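You operate a simulated robot arm through the tools that you are given. There is no shell and no other tool. Be economical: measure what you need, move in short steps, check, and stop when the job is done.

The job below is to be done with a simulated robot arm. You get a single attempt, and the scene is never put back.

TASK
Swing the antenna arm out, clamp it and stand the puck on it.
Fine: free the clamp knob first; the puck antenna goes on last, in the middle of the plate.
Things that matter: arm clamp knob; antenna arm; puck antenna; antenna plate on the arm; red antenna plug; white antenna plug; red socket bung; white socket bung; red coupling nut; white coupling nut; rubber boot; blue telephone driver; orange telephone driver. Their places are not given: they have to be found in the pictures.

Only the result counts: the job must be done as asked and must still hold three seconds after the hand-in. Knocking over, shifting, dropping, spilling or breaking anything else fails it.

THE ROBOT
A 7-joint arm with a two-finger parallel gripper, fixed in place. Base frame: the origin is at the foot of the arm, x ahead of it, y to its left, z up; the work surface is at about z = 0.82. Lengths are in m, angles in rad, forces in N, time in s.
With the tool pointing down near the work surface it reaches from about 0.3 to 0.7 m from the base axis. Its first joint turns from -1.152 to 1.152 rad. Payload 1.57 kg.
The TCP is the grasp point between the finger pads, 0.03 m short of the fingertips. In the tool frame z runs along the fingers and y along their closing line. The gripper opens to 0.11 m. The fingers are 0.024 m wide and 0.012 m thick; the gripper's body (0.048 by 0.112 m) begins 0.078 m behind the TCP.
Orientation is that of the tool frame in the base frame, as a unit quaternion [w, x, y, z]. With the fingers straight down and closing along the base's y, the tool's x points along the base's -x, its y along +y and its z along -z.

THE INTERFACE
- The arm moves only by the tool send_rows. Its arguments are lists of equal length, an entry for each row: "fingers": the finger opening in m, from 0 to 0.11; "linear": the shift along the tool's x, y, z in units of 20 mm (1.0 is 20 mm), a list of three; "angular": the turn, a rotation vector about the tool's x, y, z in units of 6 degrees (1.0 is 6 degrees), a list of three. In form: {"fingers": [fingers, ...], "linear": [[tx, ty, tz], ...], "angular": [[wx, wy, wz], ...]}. A call has 1 to 10 rows; each row shifts and turns the commanded pose from where the row before left it, along the tool's axes as they then stand. A call with a number of a shift or a turn outside -1 to 1 is refused whole. Each row takes 0.2 s and may step no farther than 0.05 m and 0.15 rad from the row before; otherwise, or with a gripper value out of range, the whole call is refused. Where a pose cannot be reached the arm comes as near as it can. A force on the tool above 70 N (or 10 N above the force at the start of the call, whichever is more), or a blocked arm, ends the call early, and 0.2 s more pass. Each finger travels about 0.108 m/s and halts on what it meets, pressing with about 30 N; the grip force reading is that of the motor and also rises with nothing between the fingers. The clock runs only during rows and for 0.2 s after the last one: add rows that do not move to give the fingers time. It gives the time, the measured TCP pose, the force on the tool (base axes), the opening and the grip force at its end, in the units of the frame above (readings bear some noise).
- Cameras (640 x 400 px; columns grow to the right, rows downward): "scene" is fixed at [0.1458, -0.3915, 1.4071]; the picture's right is [0.92, -0.39, 0.00], its down [-0.22, -0.52, -0.83] and it looks along [0.32, 0.76, -0.56] (base axes); focal length 218 px, centre (320, 200). "wrist" rides on the gripper at [0.07, 0.016, -0.141] in the tool frame; the picture's right is [-0.23, 0.97, 0.00], its down [-0.86, -0.20, -0.48] and it looks along [-0.47, -0.11, 0.88] (tool axes); focal length 222 px, centre (320, 200).
- camera(camera): a new picture of that camera. No time passes.
- point_at(camera, pixels): there is no depth. For up to 12 entries [column, row, z] of the newest picture of that camera ("zoom" is the newest enlarged one), the place [x, y] in the base frame at which the ray of that pixel passes the height z, good to about 0.003 m, but the place of the scene camera against the robot may be out by one fixed shift of up to 0.018 m in any direction. No time passes.
- close_up(camera, box): a new picture of the part [left, top, right, bottom] of that camera's present view, enlarged. No time passes.
- sign_off(): hands the job in; it is judged then, once.

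Keep the steps short. Do not move on a guess: measure, check each grasp and each placing, and mend mistakes. In all there are 80 turns and 34 pictures (those below and enlarged ones count). Leave the gripper open and the arm clear of the work at the hand-in unless told otherwise, and finish with a single line.

The tools are called after "Request:" by a JSON object that holds its "fn" and its "kwargs". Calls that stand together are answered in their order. send_rows: Moves the arm, as the interface text tells. Its arguments: {"type":"object","properties":{"fingers":{"type":"array"},"linear":{"type":"array"},"angular":{"type":"array"}},"required":["fingers","linear","angular"]} The other tools are called the same way: camera (camera) takes a picture; point_at (camera, pixels) gives the place at which the rays of pixels pass given heights; close_up (camera, box) takes an enlarged picture of a part of a camera's view; sign_off () hands the job in.

At the start:

```text
t: 0.0
tcp_pos: [0.2364, 0.2286, 1.2972]
ee_rot: [0.001, 0.0, 1.0, 0.001]
contact_force: [0.8, 0.5, 0.4]
opening: 0.1098
finger_force: 0.0
```

scene: 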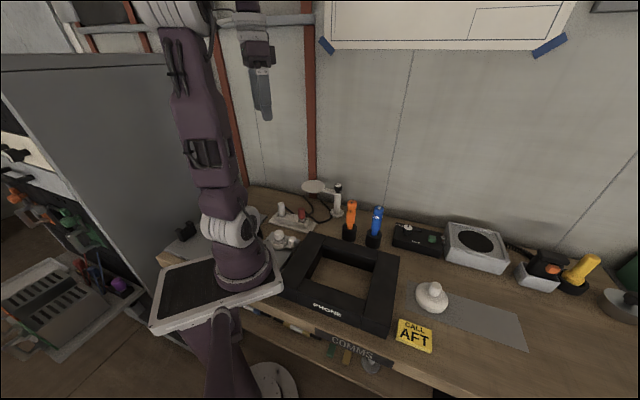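
wrist: 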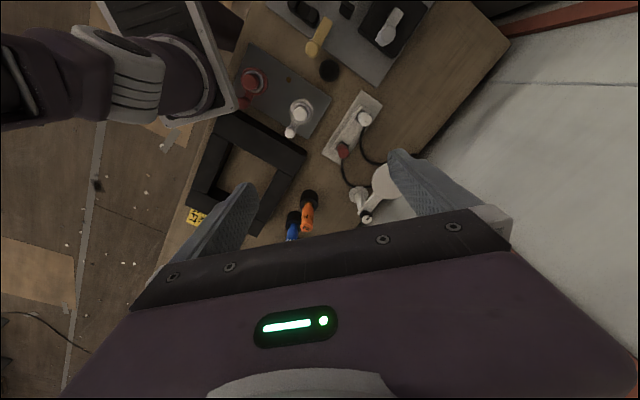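

I see the antenna arm with its plate around (315,187) in the scene view, and the white puck at (432,297). Next I enlarge both areas.

Request:
{"fn": "close_up", "kwargs": {"camera": "scene", "box": [250, 160, 410, 260]}}

Request:
{"fn": "close_up", "kwargs": {"camera": "wrist", "box": [220, 60, 440, 240]}}

Request:
{"fn": "close_up", "kwargs": {"camera": "scene", "box": [380, 250, 540, 350]}}

```text
4.00 times, centred on (330, 210) of scene
```

zoom: 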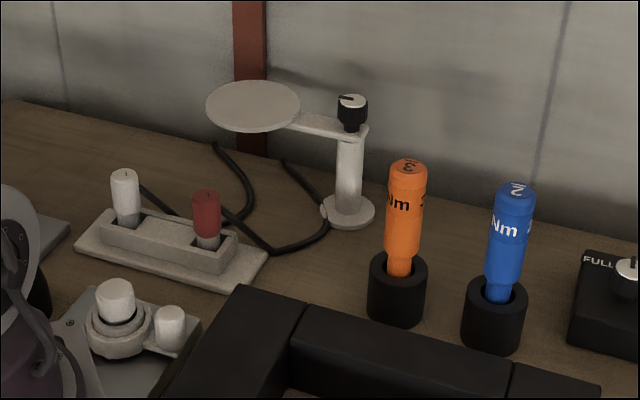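

```text
2.22 times, centred on (330, 150) of wrist
```

zoom: 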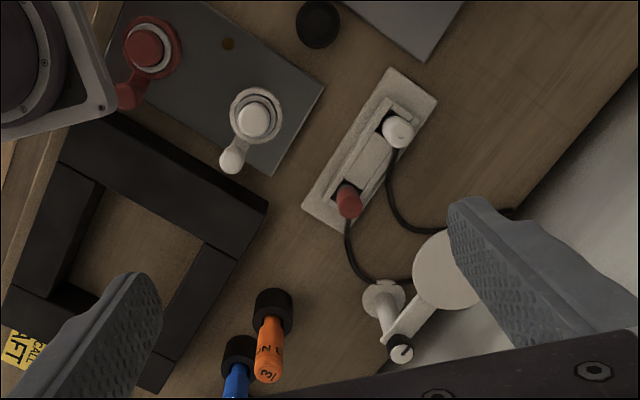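

```text
4.00 times, centred on (460, 300) of scene
```

zoom: 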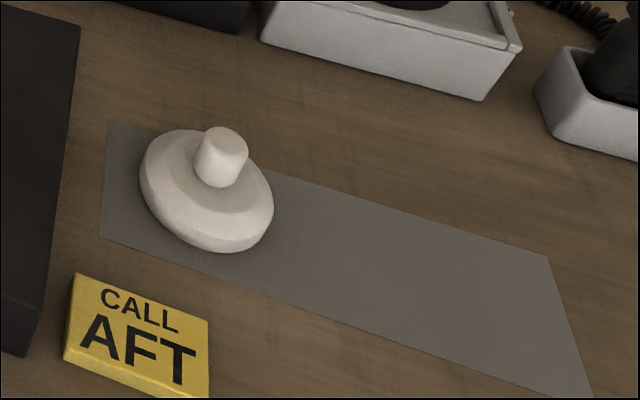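

I'll triangulate the knob top (scene (338,185), wrist (367,218)), the post base, the plate and the puck.

Request:
{"fn": "point_at", "kwargs": {"camera": "scene", "pixels": [[338, 185.5, 0.92], [338, 185.5, 0.96], [338, 185.5, 1.0], [337, 213, 0.825], [313.2, 186.5, 0.92], [313.2, 186.5, 0.96], [301.5, 186.5, 0.92], [325, 186.5, 0.92], [435, 288, 0.86], [435, 288, 0.88], [431, 302, 0.82], [431, 302, 0.84]]}}

Request:
{"fn": "point_at", "kwargs": {"camera": "wrist", "pixels": [[367, 218.5, 0.92], [367, 218.5, 0.96], [367, 218.5, 1.0], [359, 194, 0.825], [308, 200, 0.82], [291, 228, 0.9], [306, 228, 0.9], [366, 213, 0.96]]}}

```text
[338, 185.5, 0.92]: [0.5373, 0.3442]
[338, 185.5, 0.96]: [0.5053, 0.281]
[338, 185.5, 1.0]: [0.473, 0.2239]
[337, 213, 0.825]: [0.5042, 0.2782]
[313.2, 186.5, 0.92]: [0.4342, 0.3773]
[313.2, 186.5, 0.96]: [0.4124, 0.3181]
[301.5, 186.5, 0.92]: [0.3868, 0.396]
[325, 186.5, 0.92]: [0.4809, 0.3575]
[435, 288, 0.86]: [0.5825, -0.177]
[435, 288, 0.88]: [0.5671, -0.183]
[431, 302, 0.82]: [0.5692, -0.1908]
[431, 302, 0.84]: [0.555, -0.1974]
```

```text
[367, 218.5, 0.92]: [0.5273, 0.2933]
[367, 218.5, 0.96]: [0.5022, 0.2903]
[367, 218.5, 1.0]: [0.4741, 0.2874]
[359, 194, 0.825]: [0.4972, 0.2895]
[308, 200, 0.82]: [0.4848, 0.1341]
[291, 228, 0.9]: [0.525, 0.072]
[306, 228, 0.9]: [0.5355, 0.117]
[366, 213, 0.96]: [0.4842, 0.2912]
```

Two-camera fix: knob top at about (0.503, 0.290, 0.957). I still need the wall's line and the rest of the layout, so I measure bench-wall edge points.

Request:
{"fn": "point_at", "kwargs": {"camera": "wrist", "pixels": [[511, 40, 0.82], [462, 95, 0.82], [410, 150, 0.82], [380, 190, 0.93], [380, 190, 0.94], [395, 205, 0.94], [341, 150, 0.86], [365, 117, 0.86]]}}

Request:
{"fn": "point_at", "kwargs": {"camera": "scene", "pixels": [[251, 185, 0.82], [400, 222, 0.82], [500, 247, 0.82], [313.2, 186.5, 0.935], [301.5, 186.5, 0.935], [325, 186.5, 0.935], [313, 180.5, 0.935], [313, 192, 0.935]]}}

```text
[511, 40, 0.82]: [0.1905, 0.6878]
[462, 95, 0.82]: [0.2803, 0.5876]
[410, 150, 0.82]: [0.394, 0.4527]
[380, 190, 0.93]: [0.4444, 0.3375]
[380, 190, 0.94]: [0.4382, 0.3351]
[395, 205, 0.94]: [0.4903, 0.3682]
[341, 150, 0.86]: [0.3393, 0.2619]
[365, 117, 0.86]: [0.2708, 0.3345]
```

```text
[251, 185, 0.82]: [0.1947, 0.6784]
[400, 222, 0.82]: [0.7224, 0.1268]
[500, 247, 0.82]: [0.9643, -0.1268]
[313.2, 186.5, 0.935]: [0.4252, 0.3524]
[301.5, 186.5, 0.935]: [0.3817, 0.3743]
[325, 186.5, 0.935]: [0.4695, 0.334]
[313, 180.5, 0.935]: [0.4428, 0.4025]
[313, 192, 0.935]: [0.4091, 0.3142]
```

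The wall runs at 45° (x+y≈0.875). The post is at (0.50,0.29) and the arm is stowed parallel to the wall, with the plate at about (0.425,0.357). I move the gripper closer, staying high, for a better wrist view.

Request:
{"fn": "send_rows", "kwargs": {"fingers": [0.11, 0.11, 0.11, 0.11, 0.11, 0.11, 0.11, 0.11], "linear": [[-0.9, 0.5, 0.9], [-0.9, 0.5, 0.9], [-0.9, 0.5, 0.9], [-0.9, 0.5, 0.9], [-0.9, 0.5, 0.9], [-0.9, 0.5, 0.9], [-0.9, 0.5, 0.9], [-0.9, 0.5, 0.9]], "angular": [[0, 0, 0], [0, 0, 0], [0, 0, 0], [0, 0, 0], [0, 0, 0], [0, 0, 0], [0, 0, 0], [0, 0, 0]]}}

Request:
{"fn": "camera", "kwargs": {"camera": "wrist"}}

```text
t: 1.8
tcp_pos: [0.3815, 0.3084, 1.1529]
ee_rot: [0.0, 0.0, 1.0, -0.001]
contact_force: [0.2, 0.5, 0.2]
opening: 0.1101
finger_force: 0.2
```

```text
28 pictures are left
```

wrist: 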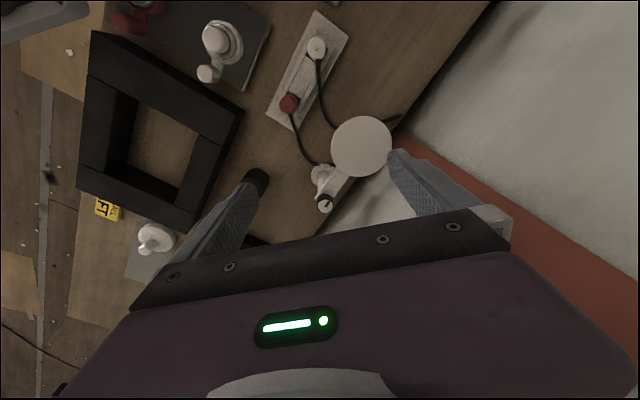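

The plate (361,147), knob (324,203) and post are now visible. I enlarge that area.

Request:
{"fn": "close_up", "kwargs": {"camera": "wrist", "box": [280, 110, 408, 220]}}

Request:
{"fn": "point_at", "kwargs": {"camera": "wrist", "pixels": [[325, 204, 0.957], [325, 204, 0.965], [361.5, 147, 0.935], [361.5, 147, 0.945], [331, 147, 0.935], [392, 147, 0.935], [361.5, 117, 0.935], [361.5, 178, 0.935], [325, 172, 0.825], [154, 238, 0.86], [152, 236, 0.88], [158, 247, 0.83]]}}

```text
3.64 times, centred on (344, 165) of wrist
```

zoom: 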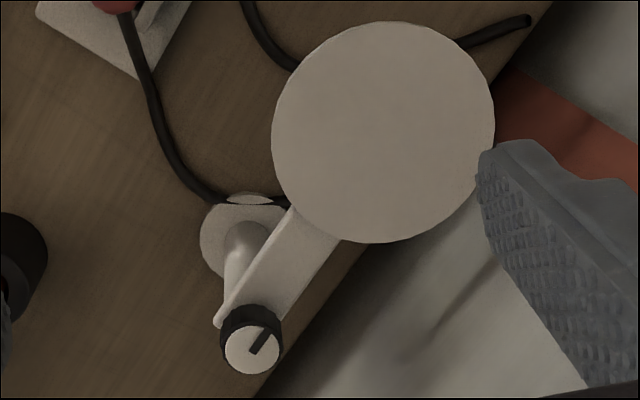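

```text
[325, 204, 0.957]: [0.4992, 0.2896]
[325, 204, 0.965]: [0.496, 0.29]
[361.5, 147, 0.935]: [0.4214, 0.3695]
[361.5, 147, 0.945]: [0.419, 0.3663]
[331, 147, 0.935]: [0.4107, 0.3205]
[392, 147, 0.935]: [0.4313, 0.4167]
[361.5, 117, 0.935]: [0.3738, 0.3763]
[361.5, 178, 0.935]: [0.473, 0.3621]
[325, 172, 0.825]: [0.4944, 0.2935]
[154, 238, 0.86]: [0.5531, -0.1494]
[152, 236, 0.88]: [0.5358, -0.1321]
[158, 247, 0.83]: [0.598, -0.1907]
```

Now the geometry is clear: knob centre (0.498,0.290), top z≈0.957, Ø≈0.03; plate Ø≈0.10 at (0.421,0.367), 0.109 m from the post. I go above the knob with the fingers partly closed and yawed 15° counterclockwise, which leaves room to the wall.

Request:
{"fn": "send_rows", "kwargs": {"fingers": [0.06, 0.06, 0.06, 0.06, 0.06, 0.06, 0.06, 0.06, 0.06], "linear": [[-0.98, -0.153, 0.6], [-0.98, -0.153, 0.6], [-0.98, -0.153, 0.6], [-0.98, -0.153, 0.6], [-0.98, -0.153, 0.6], [-0.95, -0.153, 0.6], [0, 0, 0], [0, 0, 0], [0, 0, 0]], "angular": [[0, 0, 0], [0, 0, 0], [0, 0, 0], [0, 0, 0], [0, 0, 0], [0, 0, 0], [0, 0, -0.833], [0, 0, -0.833], [0, 0, -0.833]]}}

Request:
{"fn": "camera", "kwargs": {"camera": "wrist"}}

Request:
{"fn": "camera", "kwargs": {"camera": "scene"}}

```text
t: 3.8
tcp_pos: [0.4978, 0.2899, 1.082]
ee_rot: [0.0, -0.132, 0.991, 0.0]
contact_force: [-0.8, 0.5, 0.7]
opening: 0.06
finger_force: 0.0
```

```text
26 pictures are left
```

wrist: 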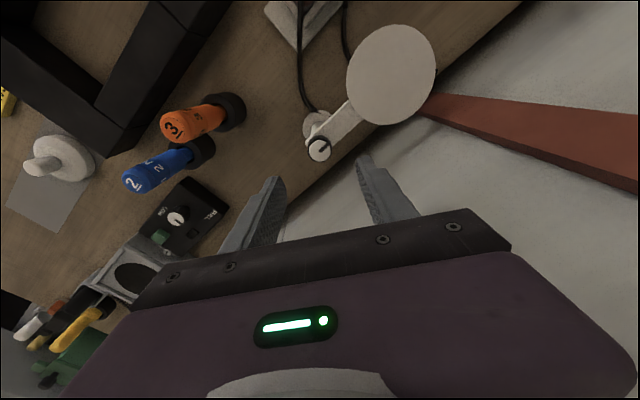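

```text
25 pictures are left
```

scene: 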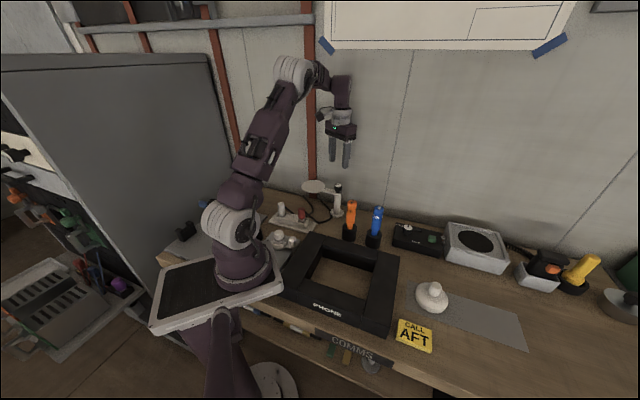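

I check the knob centre from this nearer view: knob top around (319,149).

Request:
{"fn": "point_at", "kwargs": {"camera": "wrist", "pixels": [[319, 149, 0.957], [319, 149, 0.965], [391, 75, 0.93], [391, 75, 0.935], [391, 75, 0.94], [437, 97, 0.82], [175, 124, 0.93]]}}

Request:
{"fn": "close_up", "kwargs": {"camera": "wrist", "box": [280, 90, 376, 180]}}

```text
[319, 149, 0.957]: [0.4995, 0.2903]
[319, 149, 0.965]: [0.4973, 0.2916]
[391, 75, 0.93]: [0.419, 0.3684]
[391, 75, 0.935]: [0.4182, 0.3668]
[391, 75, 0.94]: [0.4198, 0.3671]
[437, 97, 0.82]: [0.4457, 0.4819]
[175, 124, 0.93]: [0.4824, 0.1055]
```

```text
4.44 times, centred on (328, 135) of wrist
```

zoom: 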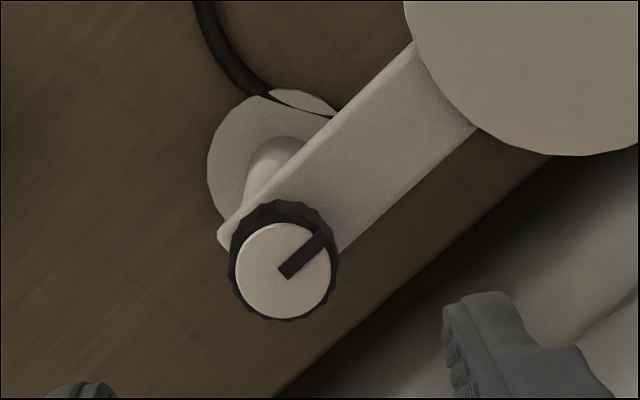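

The knob is right under the TCP at (0.499,0.290), with its pointer along the arm. I descend to z≈0.968 and then close on it.

Request:
{"fn": "send_rows", "kwargs": {"fingers": [0.06, 0.06, 0.06, 0.06, 0.06, 0.06, 0.06], "linear": [[0, 0, 0.95], [0, 0, 0.95], [0, 0, 0.95], [0, 0, 0.95], [0, 0, 0.95], [0, 0, 0.9], [0, 0, 0]], "angular": [[0, 0, 0], [0, 0, 0], [0, 0, 0], [0, 0, 0], [0, 0, 0], [0, 0, 0], [0, 0, 0]]}}

Request:
{"fn": "send_rows", "kwargs": {"fingers": [0.05, 0.03, 0.01, 0.01], "linear": [[0, 0, 0], [0, 0, 0], [0, 0, 0], [0, 0, 0]], "angular": [[0, 0, 0], [0, 0, 0], [0, 0, 0], [0, 0, 0]]}}

Request:
{"fn": "camera", "kwargs": {"camera": "wrist"}}

```text
t: 5.4
tcp_pos: [0.4969, 0.29, 0.9696]
ee_rot: [0.001, -0.131, 0.991, 0.0]
contact_force: [-0.3, -0.4, 0.1]
opening: 0.0601
finger_force: 0.0
```

```text
t: 6.4
tcp_pos: [0.4985, 0.2874, 0.9684]
ee_rot: [0.0, -0.13, 0.992, -0.001]
contact_force: [2.7, -11.5, 0.2]
opening: 0.0304
finger_force: 39.4
```

```text
23 pictures are left
```

wrist: 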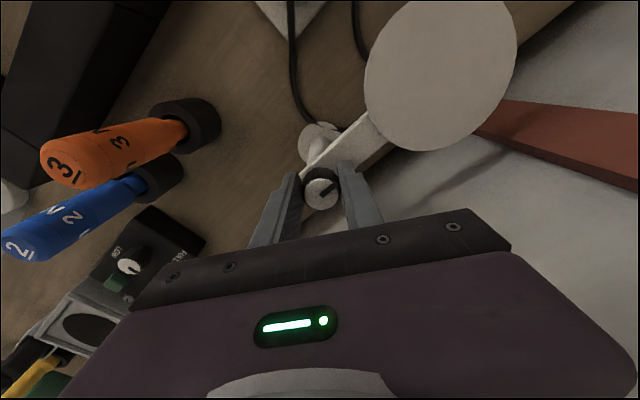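

The knob is gripped (opening 0.0304), with an 11 N side load because it sits about 3 mm towards −y. I shift that much, then turn counterclockwise 60°.

Request:
{"fn": "send_rows", "kwargs": {"fingers": [0.01, 0.01, 0.01, 0.01], "linear": [[0, -0.17, 0], [0, 0, 0], [0, 0, 0], [0, 0, 0]], "angular": [[0, 0, 0], [0, 0, -1], [0, 0, -1], [0, 0, 0]]}}

Request:
{"fn": "close_up", "kwargs": {"camera": "wrist", "box": [240, 100, 432, 220]}}

```text
t: 7.4
tcp_pos: [0.4988, 0.2887, 0.9679]
ee_rot: [0.0, -0.234, 0.972, 0.002]
contact_force: [-0.7, 9.6, -14.1]
opening: 0.0305
finger_force: 39.3
```

```text
3.33 times, centred on (336, 160) of wrist
```

zoom: 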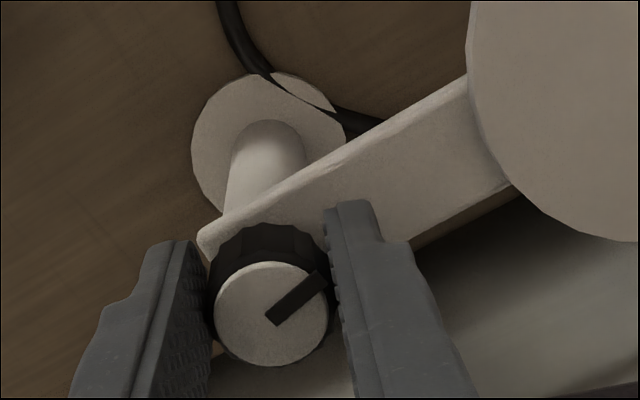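

The pointer has begun to turn relative to the arm and the grip holds. I continue turning counterclockwise.

Request:
{"fn": "send_rows", "kwargs": {"fingers": [0.01, 0.01, 0.01, 0.01, 0.01, 0.01, 0.01, 0.01, 0.01], "linear": [[0, 0.08, 0], [0, 0, 0], [0, 0, 0], [0, 0, 0], [0, 0, 0], [0, 0, 0], [0, 0, 0], [0, 0, 0], [0, 0, 0]], "angular": [[0, 0, 0], [0, 0, -1], [0, 0, -1], [0, 0, -1], [0, 0, -1], [0, 0, -1], [0, 0, -1], [0, 0, -1], [0, 0, 0]]}}

Request:
{"fn": "close_up", "kwargs": {"camera": "wrist", "box": [240, 80, 496, 240]}}

```text
t: 9.4
tcp_pos: [0.4997, 0.2854, 0.9689]
ee_rot: [0.002, -0.567, 0.824, -0.003]
contact_force: [29.7, -15.3, 2.2]
opening: 0.0306
finger_force: 39.8
```

```text
2.50 times, centred on (368, 160) of wrist
```

zoom: 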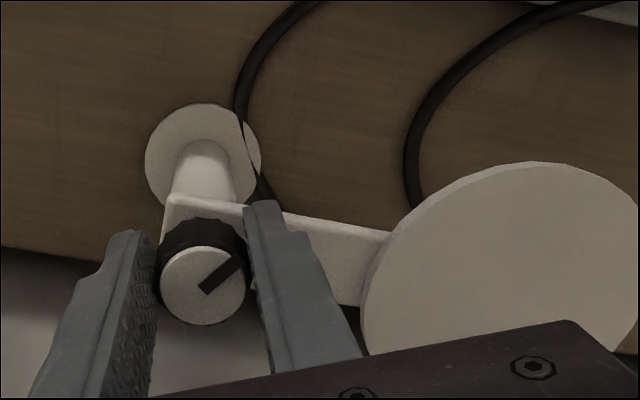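

The pointer has moved about 50° counterclockwise relative to the arm. I open, turn back around the knob, and regrip for a second stroke.

Request:
{"fn": "send_rows", "kwargs": {"fingers": [0.06, 0.06, 0.06, 0.06, 0.06, 0.06, 0.06, 0.06, 0.06, 0.06], "linear": [[0, -0.1, 0], [0, 0, 0], [0, 0, 0], [0, 0, 0], [0, 0, 0], [0, 0, 0], [0, 0, 0], [0, 0, 0], [0, 0, 0], [0, 0, 0]], "angular": [[0, 0, 0], [0, 0, 0], [0, 0, 1], [0, 0, 1], [0, 0, 1], [0, 0, 1], [0, 0, 1], [0, 0, 1], [0, 0, 1], [0, 0, 1]]}}

```text
t: 11.6
tcp_pos: [0.4994, 0.2874, 0.9675]
ee_rot: [0.0, -0.182, 0.983, 0.001]
contact_force: [0.2, 0.7, -0.4]
opening: 0.06
finger_force: 0.1
```

The yaw is back at 21°, free of contact. I close again and turn 54°.

Request:
{"fn": "send_rows", "kwargs": {"fingers": [0.03, 0.01, 0.01], "linear": [[0, 0, 0], [0, 0, 0], [0, 0, 0]], "angular": [[0, 0, 0], [0, 0, 0], [0, 0, 0]]}}

Request:
{"fn": "send_rows", "kwargs": {"fingers": [0.01, 0.01, 0.01, 0.01, 0.01, 0.01, 0.01, 0.01, 0.01, 0.01], "linear": [[0, 0, 0], [0, 0, 0], [0, 0, 0], [0, 0, 0], [0, 0, 0], [0, 0, 0], [0, 0, 0], [0, 0, 0], [0, 0, 0], [0, 0, 0]], "angular": [[0, 0, -1], [0, 0, -1], [0, 0, -1], [0, 0, -1], [0, 0, -1], [0, 0, -1], [0, 0, -1], [0, 0, -1], [0, 0, -1], [0, 0, 0]]}}

Request:
{"fn": "close_up", "kwargs": {"camera": "wrist", "box": [240, 80, 496, 240]}}

```text
t: 12.4
tcp_pos: [0.4985, 0.2891, 0.9684]
ee_rot: [0.0, -0.184, 0.983, 0.0]
contact_force: [-3.1, 11.4, -2.7]
opening: 0.0305
finger_force: 40.0
```

```text
t: 14.6
tcp_pos: [0.5001, 0.2871, 0.9682]
ee_rot: [-0.001, -0.609, 0.793, -0.001]
contact_force: [9.1, -6.2, -1.8]
opening: 0.0305
finger_force: 39.2
```

```text
2.50 times, centred on (368, 160) of wrist
```

zoom: 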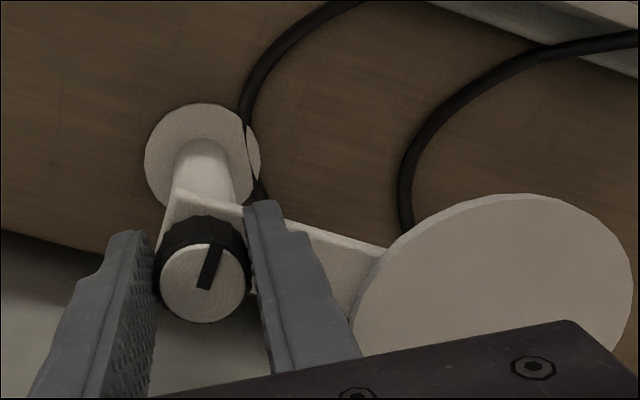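

The pointer is now roughly 100° counterclockwise from the arm, so the knob looks loosened. I release, lift 70 mm and look.

Request:
{"fn": "send_rows", "kwargs": {"fingers": [0.06, 0.06, 0.06, 0.06, 0.06, 0.06, 0.06], "linear": [[0, 0, 0], [0, 0, 0], [0, 0, -0.9], [0, 0, -0.9], [0, 0, -0.9], [0, 0, -0.9], [0, 0, 0]], "angular": [[0, 0, 0], [0, 0, 0], [0, 0, 1], [0, 0, 1], [0, 0, 1], [0, 0, 1], [0, 0, 1]]}}

Request:
{"fn": "camera", "kwargs": {"camera": "wrist"}}

```text
t: 16.2
tcp_pos: [0.5011, 0.2879, 1.0398]
ee_rot: [0.0, -0.382, 0.924, 0.0]
contact_force: [-0.2, -0.4, 0.1]
opening: 0.0601
finger_force: 0.0
```

```text
19 pictures are left
```

wrist: 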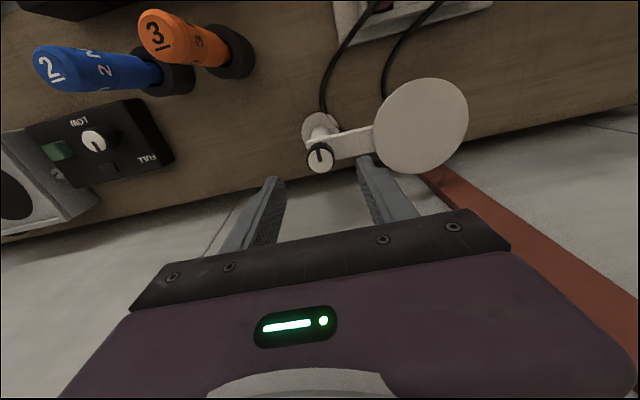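

I measure the bench-wall line near the post and the red strip from here.

Request:
{"fn": "point_at", "kwargs": {"camera": "wrist", "pixels": [[230, 190, 0.82], [500, 131, 0.82], [620, 106, 0.82], [422, 178, 0.82], [445, 166, 0.82], [320, 160, 0.957], [421, 126, 0.932], [360, 143, 0.932], [372, 155, 0.932]]}}

```text
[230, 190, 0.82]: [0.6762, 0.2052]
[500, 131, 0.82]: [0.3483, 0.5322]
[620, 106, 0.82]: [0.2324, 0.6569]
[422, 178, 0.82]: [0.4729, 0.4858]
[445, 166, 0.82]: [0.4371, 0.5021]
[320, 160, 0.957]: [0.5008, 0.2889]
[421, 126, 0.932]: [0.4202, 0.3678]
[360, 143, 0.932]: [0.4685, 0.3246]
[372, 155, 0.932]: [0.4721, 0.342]
```

The bench-wall edge is x+y≈0.881, 66 mm from the post. I close the fingers, go behind the link on the wall side at r≈38 mm, and tilt 15° so the body leans away from the wall. This happens above everything first.

Request:
{"fn": "send_rows", "kwargs": {"fingers": [0.0, 0.0, 0.0, 0.0, 0.0, 0.0], "linear": [[0, 0, 0], [-0.78, 0.97, 0], [-0.78, 0.97, 0], [0, 0, 0], [0, 0, 0], [0, 0, 0]], "angular": [[0, 0, 0], [0, 0, 0], [0, 0, 0], [0, -0.85, 0], [0, -0.85, 0], [0, -0.8, 0]]}}

Request:
{"fn": "camera", "kwargs": {"camera": "scene"}}

Request:
{"fn": "camera", "kwargs": {"camera": "wrist"}}

```text
t: 17.6
tcp_pos: [0.4951, 0.3353, 1.0398]
ee_rot: [0.121, -0.379, 0.916, 0.05]
contact_force: [-0.5, -0.2, -0.4]
opening: 0.0
finger_force: 21.4
```

```text
18 pictures are left
```

scene: 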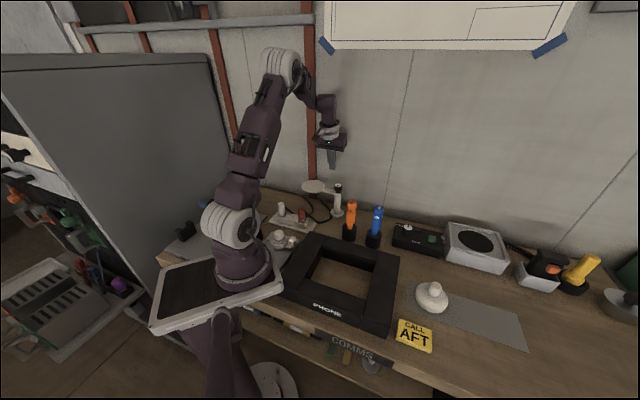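

```text
17 pictures are left
```

wrist: 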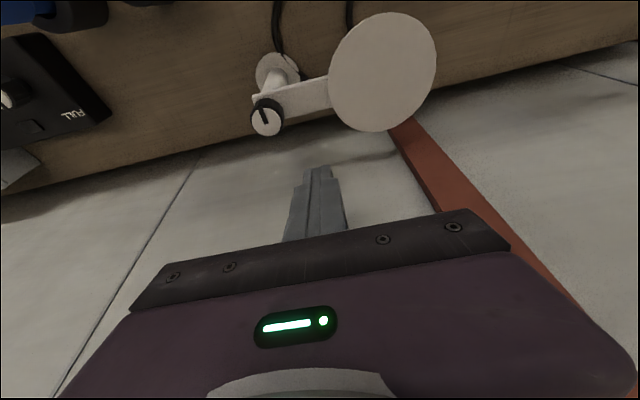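

The tilt is right, with fingertips towards the wall and body away, and the fingers are beyond the link. I descend behind the link to TCP z≈0.945.

Request:
{"fn": "send_rows", "kwargs": {"fingers": [0.0, 0.0, 0.0, 0.0, 0.0, 0.0], "linear": [[0.246, 0, 0.918], [0.246, 0, 0.918], [0.246, 0, 0.918], [0.246, 0, 0.918], [0.246, 0, 0.918], [0, 0, 0]], "angular": [[0, 0, 0], [0, 0, 0], [0, 0, 0], [0, 0, 0], [0, 0, 0], [0, 0, 0]]}}

Request:
{"fn": "camera", "kwargs": {"camera": "wrist"}}

```text
t: 19.0
tcp_pos: [0.4963, 0.3363, 0.9447]
ee_rot: [0.121, -0.38, 0.916, 0.049]
contact_force: [-0.2, -0.1, 0.6]
opening: 0.0001
finger_force: 21.6
```

```text
16 pictures are left
```

wrist: 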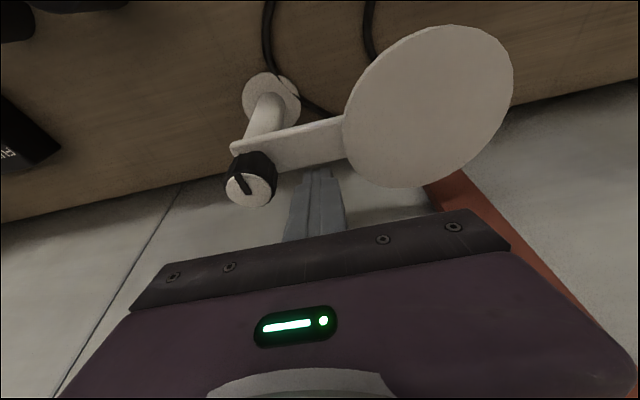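

The fingertips sit between the link and the wall with no contact. Now a gentle first push away from the wall of about 21 mm, watching the force.

Request:
{"fn": "send_rows", "kwargs": {"fingers": [0.0, 0.0, 0.0, 0.0], "linear": [[0.346, 0.083, -0.093], [0.346, 0.083, -0.093], [0.346, 0.083, -0.093], [0, 0, 0]], "angular": [[0, 0, 0], [0, 0, 0], [0, 0, 0], [0, 0, 0]]}}

Request:
{"fn": "camera", "kwargs": {"camera": "wrist"}}

```text
t: 20.0
tcp_pos: [0.476, 0.3246, 0.9447]
ee_rot: [0.122, -0.38, 0.916, 0.051]
contact_force: [2.0, 3.8, 2.1]
opening: 0.0
finger_force: 21.1
```

```text
15 pictures are left
```

wrist: 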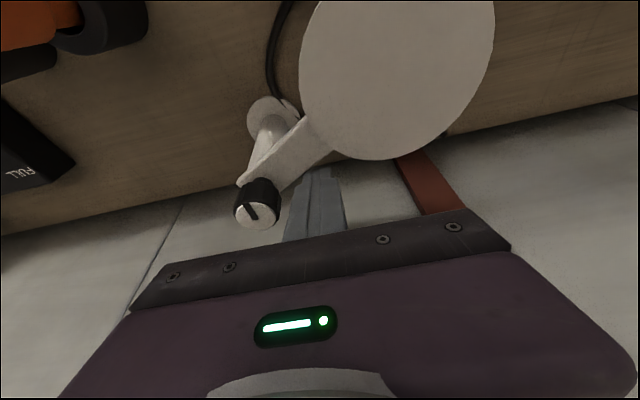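

The arm swings freely at about 4 N. I continue along the arc to roughly 60°.

Request:
{"fn": "send_rows", "kwargs": {"fingers": [0.0, 0.0, 0.0, 0.0, 0.0], "linear": [[0.386, 0.3, -0.104], [0.4025, -0.05, -0.108], [0.4025, -0.05, -0.108], [0.4025, -0.05, -0.108], [0, 0, 0]], "angular": [[0, 0, 0], [0, 0, 0], [0, 0, 0], [0, 0, 0], [0, 0, 0]]}}

Request:
{"fn": "camera", "kwargs": {"camera": "wrist"}}

```text
t: 21.2
tcp_pos: [0.4491, 0.3027, 0.9456]
ee_rot: [0.121, -0.38, 0.916, 0.05]
contact_force: [-0.1, 2.0, 0.8]
opening: 0.0004
finger_force: 21.0
```

```text
14 pictures are left
```

wrist: 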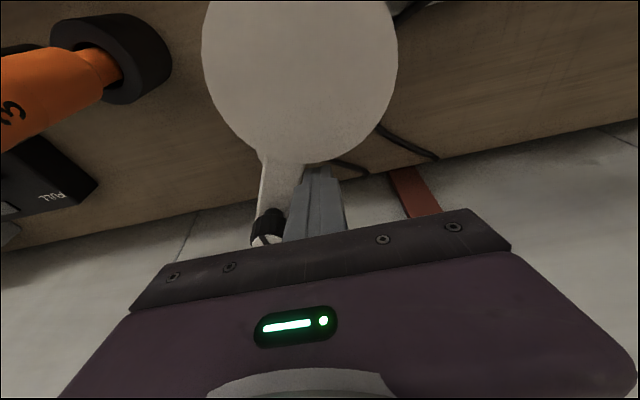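

About 65° by eye. I push the last part with the finger's side, moving towards −d and −n, to reach about 90°.

Request:
{"fn": "send_rows", "kwargs": {"fingers": [0.0, 0.0, 0.0, 0.0, 0.0], "linear": [[0.2415, -0.2375, -0.065], [0.2415, -0.2375, -0.065], [0.2415, -0.2375, -0.065], [0.2415, -0.2375, -0.065], [0, 0, 0]], "angular": [[0, 0, 0], [0, 0, 0], [0, 0, 0], [0, 0, 0], [0, 0, 0]]}}

Request:
{"fn": "close_up", "kwargs": {"camera": "scene", "box": [250, 140, 410, 240]}}

```text
t: 22.4
tcp_pos: [0.4489, 0.2767, 0.9456]
ee_rot: [0.12, -0.38, 0.916, 0.05]
contact_force: [-1.2, 2.1, -0.8]
opening: 0.0
finger_force: 20.8
```

```text
4.00 times, centred on (330, 190) of scene
```

zoom: 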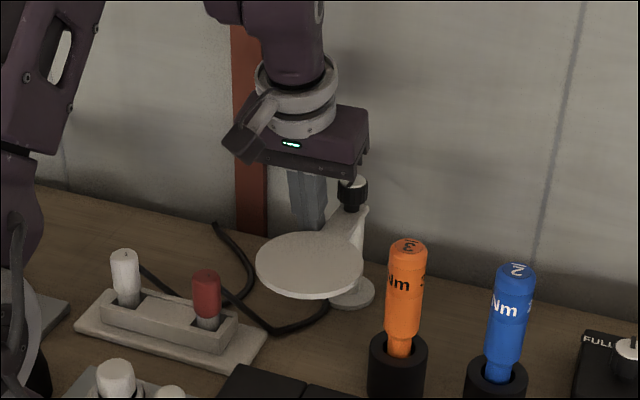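

The arm stands well out now. I measure the plate centre (zoom (309,265)) to get its angle.

Request:
{"fn": "point_at", "kwargs": {"camera": "zoom", "pixels": [[309, 265, 0.935], [256, 265, 0.935], [363, 265, 0.935], [352, 184, 0.957]]}}

```text
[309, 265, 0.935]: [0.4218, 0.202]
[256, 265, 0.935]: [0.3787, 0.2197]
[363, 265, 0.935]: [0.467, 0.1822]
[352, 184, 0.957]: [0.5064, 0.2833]
```

The arm is at about 88° from stowed. I nudge 4 mm more to feel whether there is a stop.

Request:
{"fn": "send_rows", "kwargs": {"fingers": [0.0, 0.0, 0.0], "linear": [[0, -0.1, 0], [0, -0.1, 0], [0, 0, 0]], "angular": [[0, 0, 0], [0, 0, 0], [0, 0, 0]]}}

```text
t: 23.2
tcp_pos: [0.4505, 0.2737, 0.9465]
ee_rot: [0.12, -0.379, 0.916, 0.05]
contact_force: [-13.9, 5.4, 0.5]
opening: 0.0
finger_force: 21.4
```

Force rose from 2 to 15 N, so the swing stop has been reached. I back the fingers off and lift straight up.

Request:
{"fn": "send_rows", "kwargs": {"fingers": [0.0, 0.0, 0.0, 0.0, 0.0, 0.0, 0.0], "linear": [[0, 0.4, 0], [0, 0.4, 0], [-0.246, 0, -0.918], [-0.246, 0, -0.918], [-0.246, 0, -0.918], [-0.246, 0, -0.918], [-0.246, 0, -0.918]], "angular": [[0, 0, 0], [0, 0, 0], [0, 0, 0], [0, 0, 0], [0, 0, 0], [0, 0, 0], [0, 0, 0]]}}

```text
t: 24.8
tcp_pos: [0.4402, 0.2837, 1.04]
ee_rot: [0.121, -0.38, 0.916, 0.05]
contact_force: [0.3, -0.4, 0.2]
opening: 0.0
finger_force: 21.3
```

Now I untilt, open, move over the knob at (0.500,0.2875) and yaw to 75° counterclockwise for the clamping stroke.

Request:
{"fn": "send_rows", "kwargs": {"fingers": [0.03, 0.06, 0.06, 0.06, 0.06, 0.06, 0.06, 0.06, 0.06], "linear": [[0, 0, 0], [0, 0, 0], [0, 0, 0], [-0.75, -0.66, 0], [-0.75, -0.66, 0], [-0.75, -0.66, 0], [0, 0, 0], [0, 0, 0], [0, 0, 0]], "angular": [[0, 0.85, 0], [0, 0.85, 0], [0, 0.8, 0], [0, 0, -0.7], [0, 0, -0.7], [0, 0, -0.6], [0, 0, -1], [0, 0, -1], [0, 0, -1]]}}

Request:
{"fn": "camera", "kwargs": {"camera": "wrist"}}

```text
t: 26.8
tcp_pos: [0.501, 0.293, 1.0406]
ee_rot: [0.0, -0.61, 0.792, 0.0]
contact_force: [0.0, 0.2, 0.1]
opening: 0.0598
finger_force: 0.0
```

```text
12 pictures are left
```

wrist: 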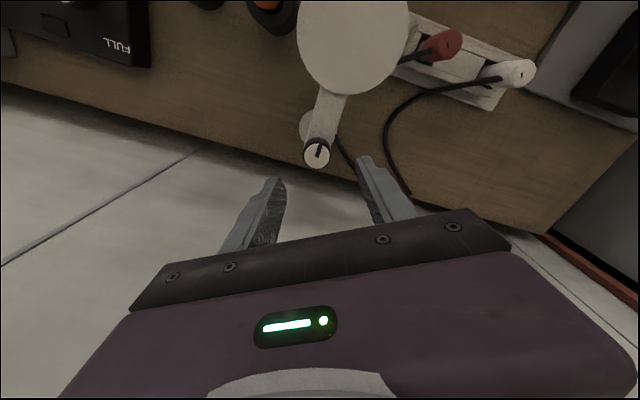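

I check the knob's centre (317,157) and the arm's line here (plate centre (353,40)).

Request:
{"fn": "point_at", "kwargs": {"camera": "wrist", "pixels": [[317, 157, 0.957], [353, 40, 0.932]]}}

Request:
{"fn": "close_up", "kwargs": {"camera": "wrist", "box": [270, 60, 430, 200]}}

```text
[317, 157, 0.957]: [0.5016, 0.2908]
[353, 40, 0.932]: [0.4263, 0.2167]
```

```text
2.86 times, centred on (350, 130) of wrist
```

zoom: 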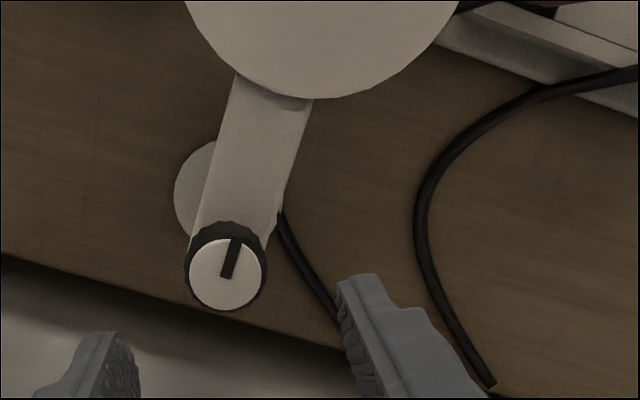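

The arm is at 89.5° and the pointer was left where I turned it. I centre, descend and grip the knob.

Request:
{"fn": "send_rows", "kwargs": {"fingers": [0.06, 0.06, 0.06, 0.06, 0.06, 0.06, 0.03, 0.01, 0.01], "linear": [[0.25, -0.04, 0], [0, 0, 0.91], [0, 0, 0.91], [0, 0, 0.91], [0, 0, 0.91], [0, 0, 0], [0, 0, 0], [0, 0, 0], [0, 0, 0]], "angular": [[0, 0, 0], [0, 0, 0], [0, 0, 0], [0, 0, 0], [0, 0, 0], [0, 0, 0], [0, 0, 0], [0, 0, 0], [0, 0, 0]]}}

Request:
{"fn": "send_rows", "kwargs": {"fingers": [0.01, 0.01, 0.01, 0.01, 0.01, 0.01, 0.01, 0.01, 0.01, 0.01], "linear": [[0, 0, 0], [0, 0, 0], [0, 0, 0], [0, 0, 0], [0, 0, 0], [0, 0, 0], [0, 0, 0], [0, 0, 0], [0, 0, 0], [0, 0, 0]], "angular": [[0, 0, 1], [0, 0, 1], [0, 0, 1], [0, 0, 1], [0, 0, 1], [0, 0, 1], [0, 0, 1], [0, 0, 1], [0, 0, 1], [0, 0, 0]]}}

```text
t: 28.8
tcp_pos: [0.5006, 0.2867, 0.9687]
ee_rot: [0.001, -0.608, 0.794, -0.001]
contact_force: [18.4, -2.0, -7.3]
opening: 0.0307
finger_force: 39.6
```

```text
t: 31.0
tcp_pos: [0.4979, 0.2877, 0.9687]
ee_rot: [0.0, -0.182, 0.983, 0.0]
contact_force: [-0.5, 8.7, 16.9]
opening: 0.0303
finger_force: 39.7
```

Stroke done without blocking. I open, turn back 54° and take a second clamping stroke, then look.

Request:
{"fn": "send_rows", "kwargs": {"fingers": [0.06, 0.06, 0.06, 0.06, 0.06, 0.06, 0.06, 0.06, 0.06, 0.06], "linear": [[0, 0, 0], [0, 0, 0], [0, 0, 0], [0, 0, 0], [0, 0, 0], [0, 0, 0], [0, 0, 0], [0, 0, 0], [0, 0, 0], [0, 0, 0]], "angular": [[0, 0, 0], [0, 0, 0], [0, 0, -1], [0, 0, -1], [0, 0, -1], [0, 0, -1], [0, 0, -1], [0, 0, -1], [0, 0, -1], [0, 0, -1]]}}

Request:
{"fn": "close_up", "kwargs": {"camera": "wrist", "box": [240, 80, 432, 240]}}

```text
t: 33.2
tcp_pos: [0.4986, 0.2871, 0.9673]
ee_rot: [0.0, -0.567, 0.824, 0.0]
contact_force: [-0.1, -0.7, 1.3]
opening: 0.0601
finger_force: 0.1
```

```text
2.50 times, centred on (336, 160) of wrist
```

zoom: 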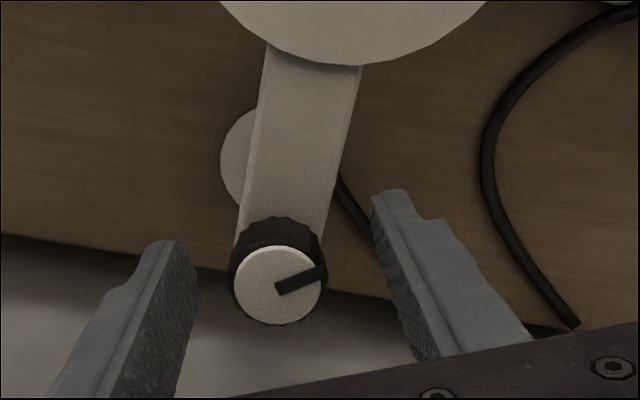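

The pointer has turned back about 55°, with some 40° still to go to the original clamped direction. I grip and turn again.

Request:
{"fn": "send_rows", "kwargs": {"fingers": [0.03, 0.01, 0.01], "linear": [[0, 0, 0], [0, 0, 0], [0, 0, 0]], "angular": [[0, 0, 0], [0, 0, 0], [0, 0, 0]]}}

Request:
{"fn": "send_rows", "kwargs": {"fingers": [0.01, 0.01, 0.01, 0.01, 0.01, 0.01, 0.01, 0.01, 0.01, 0.01], "linear": [[0, 0, 0], [0, 0, 0], [0, 0, 0], [0, 0, 0], [0, 0, 0], [0, 0, 0], [0, 0, 0], [0, 0, 0], [0, 0, 0], [0, 0, 0]], "angular": [[0, 0, 1], [0, 0, 1], [0, 0, 1], [0, 0, 1], [0, 0, 1], [0, 0, 1], [0, 0, 1], [0, 0, 1], [0, 0, 1], [0, 0, 0]]}}

Request:
{"fn": "close_up", "kwargs": {"camera": "wrist", "box": [240, 80, 432, 240]}}

```text
t: 34.0
tcp_pos: [0.5001, 0.2874, 0.9673]
ee_rot: [0.001, -0.566, 0.825, 0.0]
contact_force: [14.7, -4.0, -3.6]
opening: 0.0301
finger_force: 39.2
```

```text
t: 36.2
tcp_pos: [0.4988, 0.2878, 0.9669]
ee_rot: [0.0, -0.13, 0.991, 0.001]
contact_force: [-7.4, 10.9, -1.2]
opening: 0.0306
finger_force: 39.8
```

```text
2.50 times, centred on (336, 160) of wrist
```

zoom: 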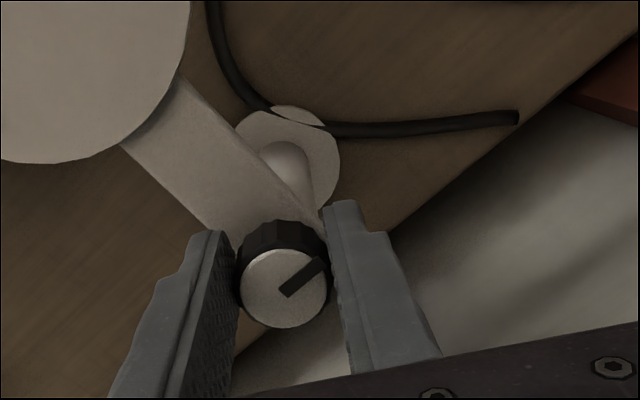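

The pointer is back at its original clamped direction, and the fingers slipped about 15° at the end, so the knob is at its tight stop. I release, lift high and untwist.

Request:
{"fn": "send_rows", "kwargs": {"fingers": [0.06, 0.06, 0.06, 0.06, 0.06, 0.06, 0.06, 0.06, 0.06, 0.06], "linear": [[0, 0, 0], [0, 0, 0], [0, 0, -1], [0, 0, -1], [0, 0, -1], [0, 0, -1], [0, 0, -1], [0, 0, -1], [0, -1, -0.5], [0, -1, -0.5]], "angular": [[0, 0, 0], [0, 0, 0], [0, 0, 0], [0, 0, 0], [0, 0, 0], [0, 0, 0], [0, 0, 0.8], [0, 0, 0.85], [0, 0, 0.85], [0, 0, 0]]}}

Request:
{"fn": "send_rows", "kwargs": {"fingers": [0.06, 0.06, 0.06, 0.06, 0.06, 0.06, 0.06, 0.06, 0.06, 0.06], "linear": [[0.4, -1, 0], [0.4, -1, 0], [0.4, -1, 0], [0, -1, 0], [0, -1, 0], [0, -1, 0], [0, -1, 0], [0, -1, 0], [0, -1, 0], [0, -1, 0]], "angular": [[0, 0, 0], [0, 0, 0], [0, 0, 0], [0, 0, 0], [0, 0, 0], [0, 0, 0], [0, 0, 0], [0, 0, 0], [0, 0, 0], [0, 0, 0]]}}

Request:
{"fn": "send_rows", "kwargs": {"fingers": [0.06, 0.06, 0.06, 0.06, 0.06, 0.06, 0.06, 0.06, 0.06, 0.06], "linear": [[0, -1, 0], [0, -1, 0], [0, -1, 0], [0, -1, 0], [0, -1, 0], [0, -1, 0], [0, -1, 0], [0, -1, 0], [0, -1, 0], [0, 0, 0]], "angular": [[0, 0, 0], [0, 0, 0], [0, 0, 0], [0, 0, 0], [0, 0, 0], [0, 0, 0], [0, 0, 0], [0, 0, 0], [0, 0, 0], [0, 0, 0]]}}

Request:
{"fn": "camera", "kwargs": {"camera": "wrist"}}

```text
t: 38.4
tcp_pos: [0.5007, 0.2487, 1.1088]
ee_rot: [0.0, 0.0, 1.0, 0.0]
contact_force: [0.4, 0.4, -0.6]
opening: 0.0601
finger_force: 0.0
```

```text
t: 40.6
tcp_pos: [0.4777, 0.0471, 1.1093]
ee_rot: [0.001, 0.0, 1.0, 0.0]
contact_force: [-0.9, 0.3, -0.6]
opening: 0.0597
finger_force: 0.1
```

```text
t: 42.8
tcp_pos: [0.479, -0.1312, 1.1072]
ee_rot: [0.0, -0.001, 1.0, 0.0]
contact_force: [-0.3, -0.7, 0.5]
opening: 0.06
finger_force: 0.0
```

```text
8 pictures are left
```

wrist: 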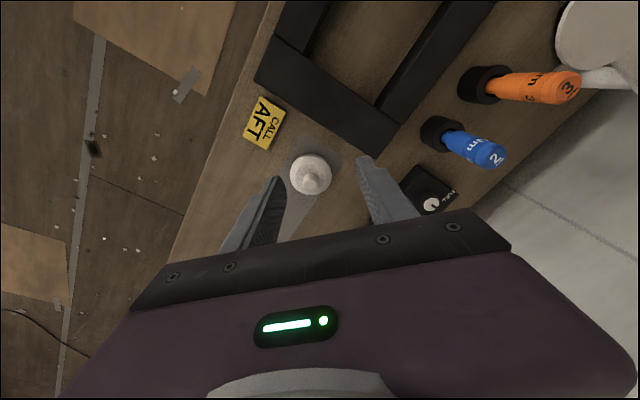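

The puck is at about (311,175), between the open fingers' lines. I enlarge it once to place its stem.

Request:
{"fn": "close_up", "kwargs": {"camera": "wrist", "box": [262, 135, 358, 195]}}

Request:
{"fn": "point_at", "kwargs": {"camera": "scene", "pixels": [[435, 285, 0.87], [435, 285, 0.88], [435, 285, 0.89], [430.5, 301, 0.83], [430.5, 301, 0.84]]}}

```text
6.67 times, centred on (310, 165) of wrist
```

zoom: 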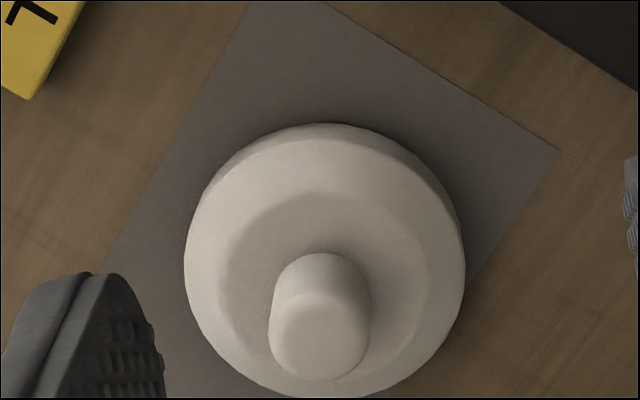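

```text
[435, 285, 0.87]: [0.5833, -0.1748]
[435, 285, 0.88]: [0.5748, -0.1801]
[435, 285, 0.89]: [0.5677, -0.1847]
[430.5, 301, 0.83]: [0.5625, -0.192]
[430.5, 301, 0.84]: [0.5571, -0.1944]
```

I triangulate the rim centre (zoom (325,258)) and the stem top (zoom (320,335)).

Request:
{"fn": "point_at", "kwargs": {"camera": "zoom", "pixels": [[325, 258, 0.82], [325, 258, 0.83], [325, 258, 0.84], [320, 335, 0.86], [320, 335, 0.87], [320, 335, 0.88], [320, 335, 0.89], [185, 258, 0.83], [465, 258, 0.83], [268, 335, 0.875], [370, 335, 0.875], [320, 275, 0.85]]}}

```text
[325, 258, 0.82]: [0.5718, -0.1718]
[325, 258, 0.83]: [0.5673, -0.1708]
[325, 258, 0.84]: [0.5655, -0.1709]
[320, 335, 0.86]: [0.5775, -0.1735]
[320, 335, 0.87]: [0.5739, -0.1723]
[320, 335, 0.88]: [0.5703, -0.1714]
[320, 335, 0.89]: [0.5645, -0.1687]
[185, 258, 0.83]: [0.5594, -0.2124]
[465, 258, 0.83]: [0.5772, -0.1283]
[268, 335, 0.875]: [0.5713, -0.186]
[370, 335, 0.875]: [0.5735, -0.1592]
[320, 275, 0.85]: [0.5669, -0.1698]
```

Puck: centre ≈(0.567,−0.171), stem Ø≈0.028, top z≈0.885. I move above it to z 0.95, leaving the tips 35 mm above the stem, and verify.

Request:
{"fn": "send_rows", "kwargs": {"fingers": [0.06, 0.06, 0.06, 0.06, 0.06, 0.06, 0.06, 0.06, 0.06], "linear": [[-0.88, -0.4, 0.98], [-0.88, -0.4, 0.98], [-0.88, -0.4, 0.98], [-0.88, -0.4, 0.98], [-0.88, -0.4, 0.98], [0, 0, 0.98], [0, 0, 0.98], [0, 0, 0.98], [0, 0, 0]], "angular": [[0, 0, 0], [0, 0, 0], [0, 0, 0], [0, 0, 0], [0, 0, 0], [0, 0, 0], [0, 0, 0], [0, 0, 0], [0, 0, 0]]}}

Request:
{"fn": "camera", "kwargs": {"camera": "wrist"}}

```text
t: 44.8
tcp_pos: [0.5665, -0.1716, 0.9519]
ee_rot: [0.0, 0.0, 1.0, 0.0]
contact_force: [0.0, 0.6, 0.0]
opening: 0.0601
finger_force: 0.0
```

```text
6 pictures are left
```

wrist: 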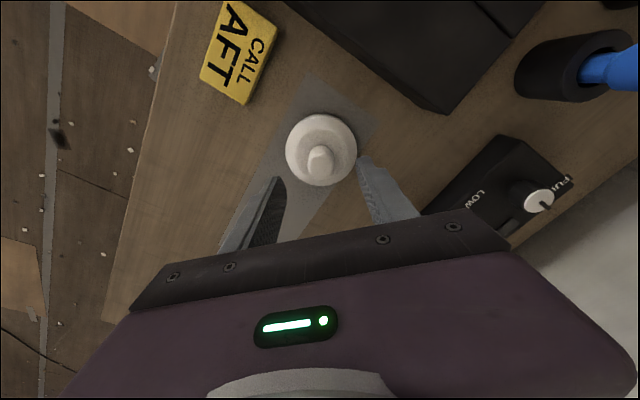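

I recheck the stem top (320,163) and rim centre (321,150) from here.

Request:
{"fn": "point_at", "kwargs": {"camera": "wrist", "pixels": [[319, 163, 0.88], [319, 163, 0.89], [321, 150, 0.83], [286, 150, 0.83], [357, 150, 0.83], [321, 114, 0.83], [321, 186, 0.83]]}}

```text
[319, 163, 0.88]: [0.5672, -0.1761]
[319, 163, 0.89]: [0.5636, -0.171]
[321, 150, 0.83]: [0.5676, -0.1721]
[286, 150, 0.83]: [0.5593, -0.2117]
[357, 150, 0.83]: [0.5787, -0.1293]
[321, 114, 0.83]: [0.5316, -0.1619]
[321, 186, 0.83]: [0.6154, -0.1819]
```

The TCP is aligned to within about 1 mm. I descend to 0.889 and then close on the stem.

Request:
{"fn": "send_rows", "kwargs": {"fingers": [0.06, 0.06, 0.06, 0.06, 0.06], "linear": [[-0.06, 0, 0.79], [0, 0, 0.79], [0, 0, 0.79], [0, 0, 0.78], [0, 0, 0]], "angular": [[0, 0, 0], [0, 0, 0], [0, 0, 0], [0, 0, 0], [0, 0, 0]]}}

Request:
{"fn": "send_rows", "kwargs": {"fingers": [0.045, 0.03, 0.01, 0.01], "linear": [[0, 0, 0], [0, 0, 0], [0, 0, 0], [0, 0, 0]], "angular": [[0, 0, 0], [0, 0, 0], [0, 0, 0], [0, 0, 0]]}}

```text
t: 46.0
tcp_pos: [0.5646, -0.1719, 0.8888]
ee_rot: [0.0, 0.0, 1.0, 0.0]
contact_force: [0.1, 0.3, -0.2]
opening: 0.0598
finger_force: 0.0
```

```text
t: 47.0
tcp_pos: [0.5648, -0.1717, 0.8886]
ee_rot: [0.0, 0.0, 1.0, 0.0]
contact_force: [1.2, 1.2, -0.2]
opening: 0.0266
finger_force: 30.3
```

The stem is gripped (opening 0.0266). I lift straight up to about z 1.05 and check that it comes along.

Request:
{"fn": "send_rows", "kwargs": {"fingers": [0.01, 0.01, 0.01, 0.01, 0.01, 0.01, 0.01, 0.01, 0.01, 0.01], "linear": [[0, 0, -0.5], [0, 0, -1], [0, 0, -1], [0, 0, -1], [0, 0, -1], [0, 0, -1], [0, 0, -1], [0, 0, -1], [0, 0, -1], [0, 0, 0]], "angular": [[0, 0, 0], [0, 0, 0], [0, 0, 0], [0, 0, 0], [0, 0, 0], [0, 0, 0], [0, 0, 0], [0, 0, 0], [0, 0, 0], [0, 0, 0]]}}

Request:
{"fn": "camera", "kwargs": {"camera": "wrist"}}

```text
t: 49.2
tcp_pos: [0.5673, -0.1724, 1.059]
ee_rot: [0.0, 0.0, 1.0, 0.0]
contact_force: [0.7, -0.3, -1.6]
opening: 0.0266
finger_force: 29.8
```

```text
5 pictures are left
```

wrist: 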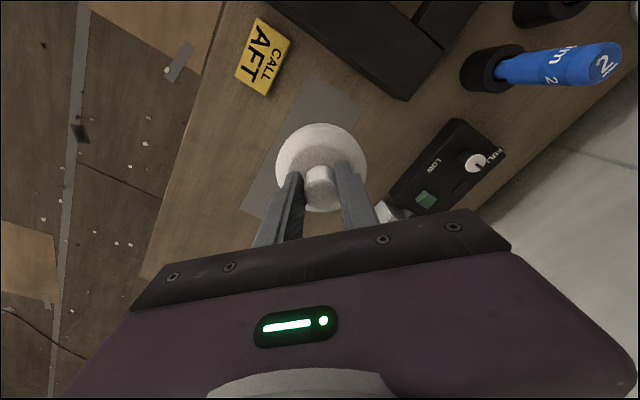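

The puck is held level. I measure its rim centre (321,167) relative to the TCP, at rim height ≈1.000.

Request:
{"fn": "point_at", "kwargs": {"camera": "wrist", "pixels": [[321, 167, 1.0], [275, 167, 1.0], [367, 167, 1.0], [321, 122, 1.0], [321, 213, 1.0], [319, 171, 1.05]]}}

```text
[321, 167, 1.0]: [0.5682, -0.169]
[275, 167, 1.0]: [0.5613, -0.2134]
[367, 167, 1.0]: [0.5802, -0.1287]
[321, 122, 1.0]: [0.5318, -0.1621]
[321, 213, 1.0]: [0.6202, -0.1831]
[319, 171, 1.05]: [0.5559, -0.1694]
```

The puck centre is at TCP +(0.002,0.001). I carry it to (0.49,0.21,1.10), where the plate can be seen above it in the wrist view.

Request:
{"fn": "send_rows", "kwargs": {"fingers": [0.01, 0.01, 0.01, 0.01, 0.01, 0.01, 0.01, 0.01, 0.01, 0.01], "linear": [[0.1925, 0.5, -0.205], [0.1925, 0.955, -0.205], [0.1925, 0.955, -0.205], [0.1925, 0.955, -0.205], [0.1925, 0.955, -0.205], [0.1925, 0.955, -0.205], [0.1925, 0.955, -0.205], [0.1925, 0.955, -0.205], [0.1925, 0.955, -0.205], [0.1925, 0.955, -0.205]], "angular": [[0, 0, 0], [0, 0, 0], [0, 0, 0], [0, 0, 0], [0, 0, 0], [0, 0, 0], [0, 0, 0], [0, 0, 0], [0, 0, 0], [0, 0, 0]]}}

Request:
{"fn": "send_rows", "kwargs": {"fingers": [0.01, 0.01, 0.01, 0.01, 0.01, 0.01, 0.01, 0.01, 0.01, 0.01], "linear": [[0.1925, 0.955, 0], [0.1925, 0.955, 0], [0.1925, 0.955, 0], [0.1925, 0.955, 0], [0.1925, 0.955, 0], [0.1925, 0.955, 0], [0.1925, 0.955, 0], [0.1925, 0.955, 0], [0.1925, 0.955, 0], [0.1925, 0.955, 0]], "angular": [[0, 0, 0], [0, 0, 0], [0, 0, 0], [0, 0, 0], [0, 0, 0], [0, 0, 0], [0, 0, 0], [0, 0, 0], [0, 0, 0], [0, 0, 0]]}}

Request:
{"fn": "camera", "kwargs": {"camera": "wrist"}}

```text
t: 51.4
tcp_pos: [0.5287, 0.0109, 1.0989]
ee_rot: [0.0, 0.0, 1.0, 0.0]
contact_force: [0.0, 0.9, -2.0]
opening: 0.0266
finger_force: 29.9
```

```text
t: 53.6
tcp_pos: [0.4873, 0.2006, 1.0997]
ee_rot: [0.0, -0.001, 1.0, 0.0]
contact_force: [-0.1, 0.3, -1.8]
opening: 0.0264
finger_force: 30.3
```

```text
4 pictures are left
```

wrist: 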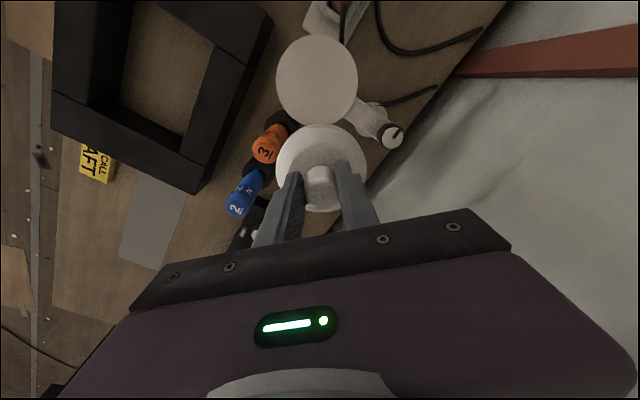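

The plate is in full view, centre ≈(316.5,80). I measure it.

Request:
{"fn": "point_at", "kwargs": {"camera": "wrist", "pixels": [[316.5, 80, 0.93], [316.5, 80, 0.935], [276, 80, 0.932], [357.5, 80, 0.932], [316.5, 35, 0.932], [316.5, 126, 0.932], [391, 136, 0.957], [321, 167, 1.041], [275, 167, 1.041], [367, 167, 1.041]]}}

```text
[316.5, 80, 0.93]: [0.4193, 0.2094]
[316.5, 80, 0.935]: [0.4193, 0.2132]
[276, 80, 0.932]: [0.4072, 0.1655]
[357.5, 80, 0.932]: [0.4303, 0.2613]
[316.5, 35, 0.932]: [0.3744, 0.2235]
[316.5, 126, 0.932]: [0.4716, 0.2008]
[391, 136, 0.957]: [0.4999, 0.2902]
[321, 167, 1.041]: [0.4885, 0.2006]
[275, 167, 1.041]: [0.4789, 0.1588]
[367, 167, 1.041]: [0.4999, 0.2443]
```

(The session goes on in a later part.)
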